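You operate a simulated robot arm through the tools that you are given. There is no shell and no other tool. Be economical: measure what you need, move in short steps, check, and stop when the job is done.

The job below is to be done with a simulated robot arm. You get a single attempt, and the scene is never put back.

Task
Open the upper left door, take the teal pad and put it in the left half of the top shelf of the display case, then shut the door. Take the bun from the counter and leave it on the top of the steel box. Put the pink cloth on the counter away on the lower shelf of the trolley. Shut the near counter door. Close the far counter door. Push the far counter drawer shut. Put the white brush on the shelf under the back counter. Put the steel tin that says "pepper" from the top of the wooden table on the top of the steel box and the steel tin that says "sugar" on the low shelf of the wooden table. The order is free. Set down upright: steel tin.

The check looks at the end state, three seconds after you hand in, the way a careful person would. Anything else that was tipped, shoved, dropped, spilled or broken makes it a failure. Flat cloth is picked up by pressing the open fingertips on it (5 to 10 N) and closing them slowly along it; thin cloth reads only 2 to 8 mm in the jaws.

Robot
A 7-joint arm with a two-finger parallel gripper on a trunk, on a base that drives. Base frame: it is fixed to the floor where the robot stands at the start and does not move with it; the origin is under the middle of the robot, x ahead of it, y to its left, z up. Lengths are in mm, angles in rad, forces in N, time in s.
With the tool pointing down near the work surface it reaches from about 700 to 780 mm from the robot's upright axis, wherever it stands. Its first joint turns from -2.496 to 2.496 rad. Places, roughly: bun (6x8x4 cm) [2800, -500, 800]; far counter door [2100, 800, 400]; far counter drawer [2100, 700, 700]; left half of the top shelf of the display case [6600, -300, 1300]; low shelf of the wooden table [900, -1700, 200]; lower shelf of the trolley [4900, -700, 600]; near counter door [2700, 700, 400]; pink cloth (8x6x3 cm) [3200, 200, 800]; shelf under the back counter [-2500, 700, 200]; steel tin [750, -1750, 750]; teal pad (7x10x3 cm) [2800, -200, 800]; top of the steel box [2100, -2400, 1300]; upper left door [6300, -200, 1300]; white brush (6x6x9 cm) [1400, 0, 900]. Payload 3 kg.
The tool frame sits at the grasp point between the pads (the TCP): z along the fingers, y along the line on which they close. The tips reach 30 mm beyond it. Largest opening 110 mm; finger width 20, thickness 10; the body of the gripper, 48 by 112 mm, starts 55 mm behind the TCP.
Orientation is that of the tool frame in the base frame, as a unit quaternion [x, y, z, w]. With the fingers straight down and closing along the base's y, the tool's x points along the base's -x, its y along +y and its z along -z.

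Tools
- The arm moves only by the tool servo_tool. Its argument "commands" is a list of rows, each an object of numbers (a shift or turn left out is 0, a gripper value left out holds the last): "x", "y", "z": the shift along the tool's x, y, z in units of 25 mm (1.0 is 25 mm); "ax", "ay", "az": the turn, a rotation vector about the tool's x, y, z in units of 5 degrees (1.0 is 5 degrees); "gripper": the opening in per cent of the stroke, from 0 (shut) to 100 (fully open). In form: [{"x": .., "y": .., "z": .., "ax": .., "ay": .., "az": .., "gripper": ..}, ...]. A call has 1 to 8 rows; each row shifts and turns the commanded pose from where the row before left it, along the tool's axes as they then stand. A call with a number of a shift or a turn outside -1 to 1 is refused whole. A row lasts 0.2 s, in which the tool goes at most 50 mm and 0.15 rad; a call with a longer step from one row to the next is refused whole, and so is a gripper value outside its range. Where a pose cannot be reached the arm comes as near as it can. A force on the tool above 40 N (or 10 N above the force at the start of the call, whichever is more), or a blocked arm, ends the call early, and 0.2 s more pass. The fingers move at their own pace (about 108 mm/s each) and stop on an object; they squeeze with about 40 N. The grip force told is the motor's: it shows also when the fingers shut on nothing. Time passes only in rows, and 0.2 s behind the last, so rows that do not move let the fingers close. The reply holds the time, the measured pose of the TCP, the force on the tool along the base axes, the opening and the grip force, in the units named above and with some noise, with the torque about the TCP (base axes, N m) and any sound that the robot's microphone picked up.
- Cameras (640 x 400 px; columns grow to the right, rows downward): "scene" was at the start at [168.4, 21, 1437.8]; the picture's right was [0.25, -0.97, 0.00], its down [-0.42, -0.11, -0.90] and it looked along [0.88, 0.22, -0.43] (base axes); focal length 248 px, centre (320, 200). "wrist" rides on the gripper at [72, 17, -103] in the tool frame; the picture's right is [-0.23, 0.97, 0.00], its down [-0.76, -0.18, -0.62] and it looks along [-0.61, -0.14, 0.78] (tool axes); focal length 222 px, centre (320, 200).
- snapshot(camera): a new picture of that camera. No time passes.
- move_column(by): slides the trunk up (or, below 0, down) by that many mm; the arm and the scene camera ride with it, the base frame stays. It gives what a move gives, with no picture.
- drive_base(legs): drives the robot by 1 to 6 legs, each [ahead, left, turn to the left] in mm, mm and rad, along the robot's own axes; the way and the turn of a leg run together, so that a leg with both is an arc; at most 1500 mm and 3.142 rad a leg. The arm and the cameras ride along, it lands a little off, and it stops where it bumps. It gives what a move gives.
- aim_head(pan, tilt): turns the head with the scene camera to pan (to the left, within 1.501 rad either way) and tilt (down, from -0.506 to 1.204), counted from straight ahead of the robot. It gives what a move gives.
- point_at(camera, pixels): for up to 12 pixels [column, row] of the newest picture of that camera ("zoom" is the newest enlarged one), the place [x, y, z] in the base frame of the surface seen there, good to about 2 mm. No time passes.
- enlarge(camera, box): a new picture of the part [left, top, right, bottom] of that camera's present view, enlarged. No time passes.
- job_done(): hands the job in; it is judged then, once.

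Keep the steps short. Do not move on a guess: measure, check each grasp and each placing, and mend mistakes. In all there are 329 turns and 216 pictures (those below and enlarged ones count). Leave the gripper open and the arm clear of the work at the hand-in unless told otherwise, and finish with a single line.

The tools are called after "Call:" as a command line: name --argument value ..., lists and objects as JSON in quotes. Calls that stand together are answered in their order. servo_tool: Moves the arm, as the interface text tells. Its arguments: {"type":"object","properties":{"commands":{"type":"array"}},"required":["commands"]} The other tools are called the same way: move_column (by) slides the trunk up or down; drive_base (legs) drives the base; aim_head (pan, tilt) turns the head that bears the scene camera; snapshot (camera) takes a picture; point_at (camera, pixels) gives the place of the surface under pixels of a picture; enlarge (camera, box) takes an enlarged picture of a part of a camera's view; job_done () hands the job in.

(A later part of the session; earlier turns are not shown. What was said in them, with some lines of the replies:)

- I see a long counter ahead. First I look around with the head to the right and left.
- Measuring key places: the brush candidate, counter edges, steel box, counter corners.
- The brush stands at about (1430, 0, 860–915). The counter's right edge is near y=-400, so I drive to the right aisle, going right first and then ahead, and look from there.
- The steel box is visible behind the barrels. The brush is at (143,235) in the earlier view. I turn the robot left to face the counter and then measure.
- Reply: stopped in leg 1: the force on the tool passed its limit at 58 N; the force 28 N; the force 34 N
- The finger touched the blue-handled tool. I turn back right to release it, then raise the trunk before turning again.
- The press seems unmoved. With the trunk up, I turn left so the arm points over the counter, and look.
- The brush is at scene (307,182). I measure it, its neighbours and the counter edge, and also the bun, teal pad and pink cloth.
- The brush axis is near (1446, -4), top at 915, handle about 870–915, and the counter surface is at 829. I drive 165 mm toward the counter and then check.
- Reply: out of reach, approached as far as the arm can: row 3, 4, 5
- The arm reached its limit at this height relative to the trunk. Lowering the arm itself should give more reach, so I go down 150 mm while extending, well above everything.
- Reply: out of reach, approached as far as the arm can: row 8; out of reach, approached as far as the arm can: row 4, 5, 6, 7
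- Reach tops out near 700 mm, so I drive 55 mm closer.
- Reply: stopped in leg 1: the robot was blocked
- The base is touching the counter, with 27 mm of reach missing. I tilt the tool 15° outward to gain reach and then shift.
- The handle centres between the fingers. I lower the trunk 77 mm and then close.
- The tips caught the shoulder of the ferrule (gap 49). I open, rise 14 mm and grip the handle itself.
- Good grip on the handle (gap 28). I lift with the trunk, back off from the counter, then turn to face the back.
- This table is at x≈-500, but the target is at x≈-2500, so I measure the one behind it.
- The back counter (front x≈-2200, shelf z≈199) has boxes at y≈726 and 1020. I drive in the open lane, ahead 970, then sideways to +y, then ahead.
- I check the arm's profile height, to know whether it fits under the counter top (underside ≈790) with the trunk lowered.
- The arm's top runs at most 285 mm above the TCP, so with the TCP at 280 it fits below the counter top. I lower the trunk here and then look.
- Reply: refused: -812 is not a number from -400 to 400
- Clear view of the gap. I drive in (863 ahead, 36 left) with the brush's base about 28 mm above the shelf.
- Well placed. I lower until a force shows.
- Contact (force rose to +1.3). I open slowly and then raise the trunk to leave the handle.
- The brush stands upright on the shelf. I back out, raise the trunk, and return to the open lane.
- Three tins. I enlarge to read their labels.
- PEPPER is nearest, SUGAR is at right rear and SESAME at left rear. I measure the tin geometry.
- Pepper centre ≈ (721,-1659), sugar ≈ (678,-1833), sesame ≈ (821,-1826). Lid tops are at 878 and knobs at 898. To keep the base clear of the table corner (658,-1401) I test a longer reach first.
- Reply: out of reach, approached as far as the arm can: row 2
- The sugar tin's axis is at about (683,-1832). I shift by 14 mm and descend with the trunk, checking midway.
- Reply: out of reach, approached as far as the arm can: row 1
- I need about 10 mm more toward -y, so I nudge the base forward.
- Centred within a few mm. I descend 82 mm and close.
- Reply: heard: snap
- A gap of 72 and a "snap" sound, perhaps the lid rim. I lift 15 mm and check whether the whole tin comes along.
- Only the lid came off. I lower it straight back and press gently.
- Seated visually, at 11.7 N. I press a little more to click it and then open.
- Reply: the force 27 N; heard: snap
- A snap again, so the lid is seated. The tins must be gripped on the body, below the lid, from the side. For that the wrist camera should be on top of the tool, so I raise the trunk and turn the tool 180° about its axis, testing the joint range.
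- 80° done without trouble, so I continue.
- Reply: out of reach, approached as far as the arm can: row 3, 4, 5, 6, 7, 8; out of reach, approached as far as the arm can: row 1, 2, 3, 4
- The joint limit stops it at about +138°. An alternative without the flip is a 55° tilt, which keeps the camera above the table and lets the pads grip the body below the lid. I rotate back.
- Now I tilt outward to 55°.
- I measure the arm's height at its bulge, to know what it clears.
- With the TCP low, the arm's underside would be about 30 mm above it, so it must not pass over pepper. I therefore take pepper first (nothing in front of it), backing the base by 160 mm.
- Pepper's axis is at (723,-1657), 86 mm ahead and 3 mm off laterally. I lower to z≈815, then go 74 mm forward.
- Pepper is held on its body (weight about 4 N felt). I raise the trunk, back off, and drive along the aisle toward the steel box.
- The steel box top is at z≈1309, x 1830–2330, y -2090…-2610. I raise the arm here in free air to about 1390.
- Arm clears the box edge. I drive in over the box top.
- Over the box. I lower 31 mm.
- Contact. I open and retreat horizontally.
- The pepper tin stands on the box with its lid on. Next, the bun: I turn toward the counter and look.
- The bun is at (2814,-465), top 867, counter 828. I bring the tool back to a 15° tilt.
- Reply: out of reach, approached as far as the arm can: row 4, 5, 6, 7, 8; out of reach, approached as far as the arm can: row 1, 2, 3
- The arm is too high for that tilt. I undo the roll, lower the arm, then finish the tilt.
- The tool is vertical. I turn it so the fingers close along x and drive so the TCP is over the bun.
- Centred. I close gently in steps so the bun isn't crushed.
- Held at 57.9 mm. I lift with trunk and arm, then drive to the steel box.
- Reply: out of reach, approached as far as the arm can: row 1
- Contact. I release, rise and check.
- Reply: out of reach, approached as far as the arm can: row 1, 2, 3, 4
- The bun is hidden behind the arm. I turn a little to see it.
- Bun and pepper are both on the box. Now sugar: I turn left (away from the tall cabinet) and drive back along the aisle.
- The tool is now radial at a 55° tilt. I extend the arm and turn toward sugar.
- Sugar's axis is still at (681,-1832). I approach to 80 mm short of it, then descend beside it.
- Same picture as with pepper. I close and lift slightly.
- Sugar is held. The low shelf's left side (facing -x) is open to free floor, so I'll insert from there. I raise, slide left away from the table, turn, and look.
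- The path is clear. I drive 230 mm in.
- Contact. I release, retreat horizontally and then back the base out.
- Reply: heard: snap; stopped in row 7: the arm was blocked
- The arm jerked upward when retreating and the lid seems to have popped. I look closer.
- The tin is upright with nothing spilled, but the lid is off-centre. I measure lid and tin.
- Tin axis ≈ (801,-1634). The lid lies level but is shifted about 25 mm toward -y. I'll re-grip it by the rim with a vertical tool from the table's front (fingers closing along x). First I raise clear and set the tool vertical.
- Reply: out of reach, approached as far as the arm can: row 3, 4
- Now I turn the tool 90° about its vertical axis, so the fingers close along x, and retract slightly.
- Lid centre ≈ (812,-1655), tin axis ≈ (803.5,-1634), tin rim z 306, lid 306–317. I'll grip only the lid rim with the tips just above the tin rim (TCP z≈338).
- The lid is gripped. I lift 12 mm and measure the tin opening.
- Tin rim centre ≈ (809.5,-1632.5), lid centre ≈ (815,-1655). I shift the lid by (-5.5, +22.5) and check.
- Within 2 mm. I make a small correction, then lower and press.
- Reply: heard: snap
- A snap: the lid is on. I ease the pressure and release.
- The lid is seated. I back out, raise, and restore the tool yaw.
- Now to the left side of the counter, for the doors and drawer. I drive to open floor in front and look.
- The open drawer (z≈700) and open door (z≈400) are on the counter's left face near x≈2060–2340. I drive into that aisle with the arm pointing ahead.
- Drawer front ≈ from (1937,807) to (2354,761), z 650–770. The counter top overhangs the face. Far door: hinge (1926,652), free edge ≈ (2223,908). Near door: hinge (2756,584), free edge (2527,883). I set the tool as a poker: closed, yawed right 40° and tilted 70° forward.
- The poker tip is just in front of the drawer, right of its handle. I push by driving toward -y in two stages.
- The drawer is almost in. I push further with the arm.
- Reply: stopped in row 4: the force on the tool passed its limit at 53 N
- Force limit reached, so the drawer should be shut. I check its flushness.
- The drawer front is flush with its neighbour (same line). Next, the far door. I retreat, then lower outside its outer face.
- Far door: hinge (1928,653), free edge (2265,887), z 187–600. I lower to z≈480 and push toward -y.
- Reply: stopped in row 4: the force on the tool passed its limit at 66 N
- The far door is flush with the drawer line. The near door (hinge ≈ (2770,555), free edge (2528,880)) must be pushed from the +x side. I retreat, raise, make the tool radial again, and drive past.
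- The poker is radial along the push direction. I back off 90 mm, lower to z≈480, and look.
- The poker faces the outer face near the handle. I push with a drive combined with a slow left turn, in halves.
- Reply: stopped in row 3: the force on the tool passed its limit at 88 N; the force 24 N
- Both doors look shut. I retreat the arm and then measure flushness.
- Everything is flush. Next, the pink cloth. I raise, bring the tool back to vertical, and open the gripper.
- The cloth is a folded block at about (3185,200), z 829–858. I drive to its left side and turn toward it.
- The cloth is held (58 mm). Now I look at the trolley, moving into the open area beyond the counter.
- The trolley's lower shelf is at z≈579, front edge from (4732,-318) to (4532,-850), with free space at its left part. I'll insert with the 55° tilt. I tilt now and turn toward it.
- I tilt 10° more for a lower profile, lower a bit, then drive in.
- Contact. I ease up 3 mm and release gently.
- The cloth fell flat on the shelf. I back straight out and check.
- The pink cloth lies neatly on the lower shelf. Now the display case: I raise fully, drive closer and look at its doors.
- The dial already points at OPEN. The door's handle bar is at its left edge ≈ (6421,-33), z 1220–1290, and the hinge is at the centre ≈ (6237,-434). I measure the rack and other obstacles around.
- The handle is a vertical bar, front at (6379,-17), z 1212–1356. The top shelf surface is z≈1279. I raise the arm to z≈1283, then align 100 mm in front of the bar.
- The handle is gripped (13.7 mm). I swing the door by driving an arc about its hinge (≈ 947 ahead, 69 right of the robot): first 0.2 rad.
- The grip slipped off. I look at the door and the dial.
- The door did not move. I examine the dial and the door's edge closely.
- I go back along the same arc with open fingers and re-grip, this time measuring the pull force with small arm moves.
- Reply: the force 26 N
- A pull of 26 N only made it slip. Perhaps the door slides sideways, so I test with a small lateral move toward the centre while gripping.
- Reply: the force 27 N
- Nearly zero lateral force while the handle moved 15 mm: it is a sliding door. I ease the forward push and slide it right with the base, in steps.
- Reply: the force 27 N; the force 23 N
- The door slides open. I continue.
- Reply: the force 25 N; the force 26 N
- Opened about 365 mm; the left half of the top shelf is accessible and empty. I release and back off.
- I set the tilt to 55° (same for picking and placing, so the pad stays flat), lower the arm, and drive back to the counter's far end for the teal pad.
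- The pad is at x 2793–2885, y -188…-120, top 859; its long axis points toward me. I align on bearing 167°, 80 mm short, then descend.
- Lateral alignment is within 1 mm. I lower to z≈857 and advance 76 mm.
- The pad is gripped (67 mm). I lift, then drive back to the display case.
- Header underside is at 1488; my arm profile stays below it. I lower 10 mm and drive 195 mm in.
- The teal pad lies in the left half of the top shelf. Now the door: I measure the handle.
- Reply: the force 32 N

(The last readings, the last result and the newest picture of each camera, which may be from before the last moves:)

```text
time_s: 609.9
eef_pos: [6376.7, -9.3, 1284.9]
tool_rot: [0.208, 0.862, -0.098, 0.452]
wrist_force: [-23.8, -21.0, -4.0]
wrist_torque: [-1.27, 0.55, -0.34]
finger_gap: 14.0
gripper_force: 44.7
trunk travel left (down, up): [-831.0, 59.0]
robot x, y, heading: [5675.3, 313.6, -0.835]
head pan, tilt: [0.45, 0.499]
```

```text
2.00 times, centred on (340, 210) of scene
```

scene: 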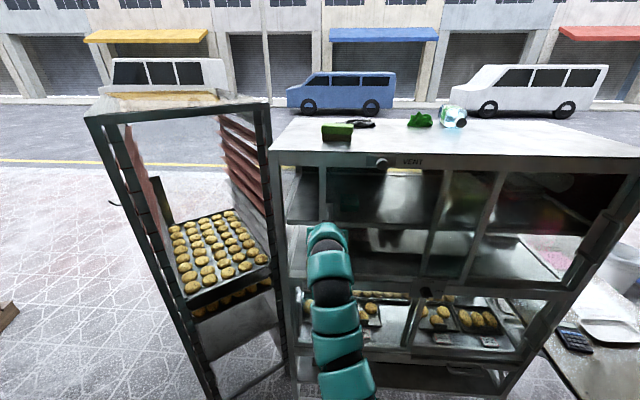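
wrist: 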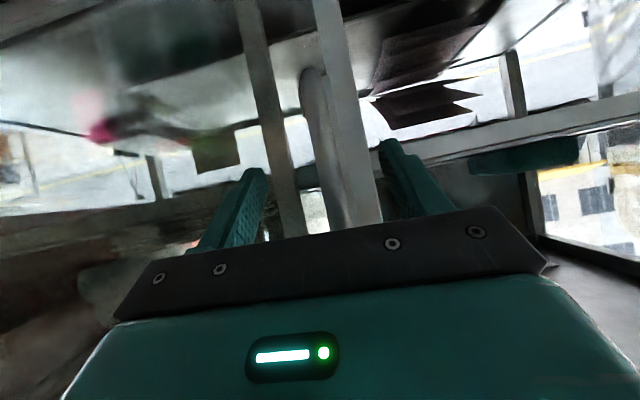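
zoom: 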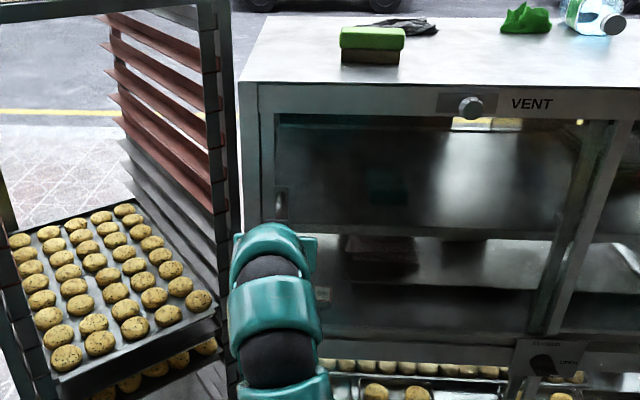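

The door is at its end stop, at the same handle position as before. I release, back away, and verify.

Call:
servo_tool --commands '[{"y": -0.25}, {"gripper": 70}, {}, {}]'

Call:
drive_base --legs '[[-260, -130, 0]]'

Call:
enlarge --camera "scene" --box '[260, 110, 500, 310]'

```text
time_s: 610.9
eef_pos: [6379.2, -3.3, 1284.5]
tool_rot: [0.203, 0.863, -0.094, 0.453]
wrist_force: [-0.1, 0.0, 0.4]
wrist_torque: [0.02, 0.03, -0.01]
finger_gap: 77.2
gripper_force: 0.0
trunk travel left (down, up): [-831.0, 59.0]
robot x, y, heading: [5675.3, 316.7, -0.831]
head pan, tilt: [0.45, 0.499]
```

```text
time_s: 612.9
eef_pos: [6104.5, 100.4, 1285.4]
tool_rot: [0.206, 0.862, -0.096, 0.452]
wrist_force: [0.2, -0.3, -0.5]
wrist_torque: [-0.02, -0.01, -0.01]
finger_gap: 77.0
gripper_force: 0.0
trunk travel left (down, up): [-831.0, 59.0]
robot x, y, heading: [5403.2, 420.2, -0.838]
head pan, tilt: [0.45, 0.499]
```

```text
2.00 times, centred on (380, 210) of scene
```

zoom: 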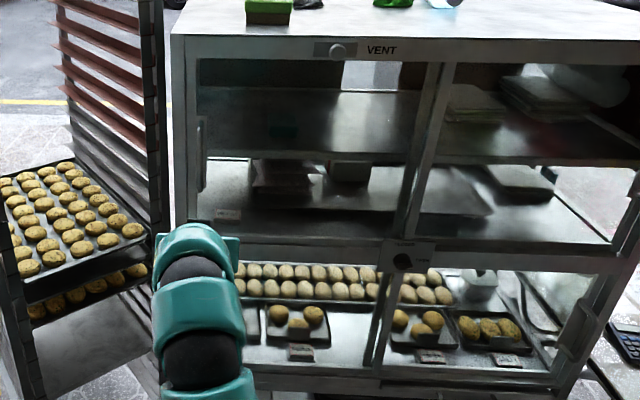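

Call:
point_at --camera "zoom" --pixels '[[201, 150], [201, 165], [285, 131], [190, 150], [403, 262], [280, 133]]'

Call:
enlarge --camera "scene" --box '[325, 140, 425, 210]'

Call:
enlarge --camera "scene" --box '[445, 220, 485, 250]'

```text
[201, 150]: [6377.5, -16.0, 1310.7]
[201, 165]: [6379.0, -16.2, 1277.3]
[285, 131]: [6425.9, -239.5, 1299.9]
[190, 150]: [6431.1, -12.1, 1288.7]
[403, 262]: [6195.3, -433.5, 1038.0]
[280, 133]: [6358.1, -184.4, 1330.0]
```

```text
5.71 times, centred on (375, 175) of scene
```

zoom: 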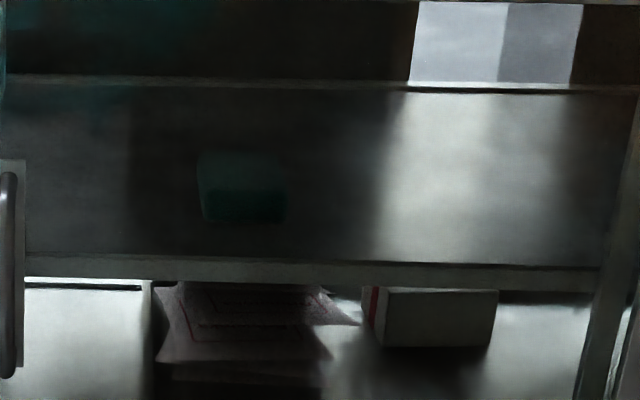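

```text
13.33 times, centred on (465, 235) of scene
```

zoom: 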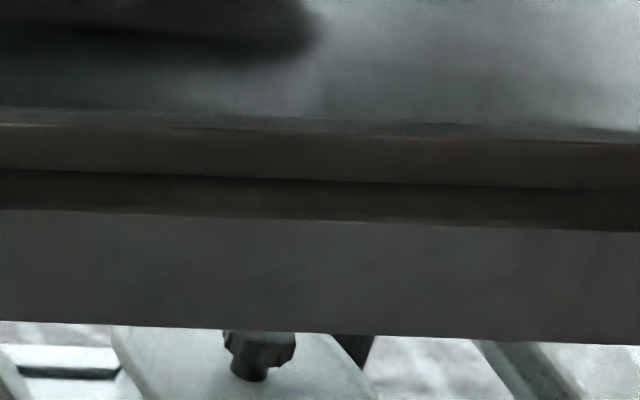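

The handle is back at its original place and the pad is visible behind the glass. I open the gripper fully, turn, and take a last look at the counter.

Call:
servo_tool --commands '[{"gripper": 100}, {}, {}]'

Call:
drive_base --legs '[[-150, 0, 0], [0, 0, -1.1]]'

Call:
aim_head --pan -1.2 --tilt 0.35

Call:
enlarge --camera "scene" --box '[120, 80, 520, 330]'

```text
time_s: 613.7
eef_pos: [6105.4, 100.6, 1284.9]
tool_rot: [0.206, 0.862, -0.097, 0.452]
wrist_force: [-0.1, 0.7, 0.5]
wrist_torque: [-0.01, 0.03, -0.04]
finger_gap: 109.6
gripper_force: 0.0
trunk travel left (down, up): [-831.0, 59.0]
robot x, y, heading: [5406.6, 422.4, -0.84]
head pan, tilt: [0.45, 0.499]
```

```text
time_s: 617.9
eef_pos: [5326.8, -240.0, 1284.7]
tool_rot: [0.63, 0.624, -0.32, 0.334]
wrist_force: [0.5, -1.0, 0.6]
wrist_torque: [0.0, -0.02, 0.02]
finger_gap: 110.1
gripper_force: 0.0
trunk travel left (down, up): [-831.0, 59.0]
robot x, y, heading: [5306.9, 532.9, -1.942]
head pan, tilt: [0.45, 0.499]
```

```text
time_s: 619.6
eef_pos: [5326.0, -238.5, 1284.7]
tool_rot: [0.63, 0.624, -0.321, 0.333]
wrist_force: [-0.5, -0.1, 0.3]
wrist_torque: [0.0, 0.01, -0.02]
finger_gap: 110.0
gripper_force: 0.1
trunk travel left (down, up): [-831.0, 59.0]
robot x, y, heading: [5304.4, 532.9, -1.946]
head pan, tilt: [-1.201, 0.351]
```

```text
1.60 times, centred on (320, 205) of scene
```

zoom: 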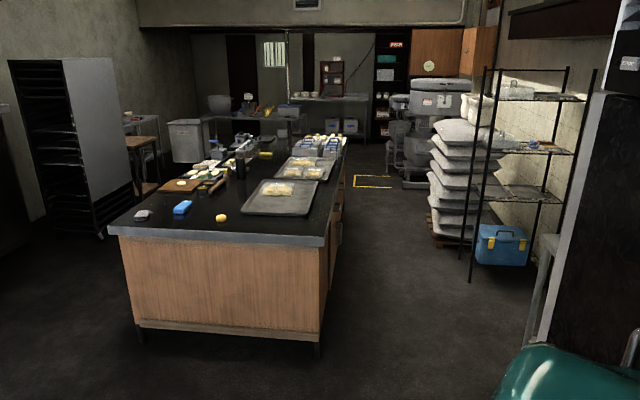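

Everything is in order, the arm is clear and the gripper is open. Handing in.

Call:
job_done

```text
The job is handed in.
```

All the tasks are done and handed in. The sugar tin's lid came off twice and was pressed back on, nothing spilled, and early on a finger bumped the dough press handle, which looked unmoved.
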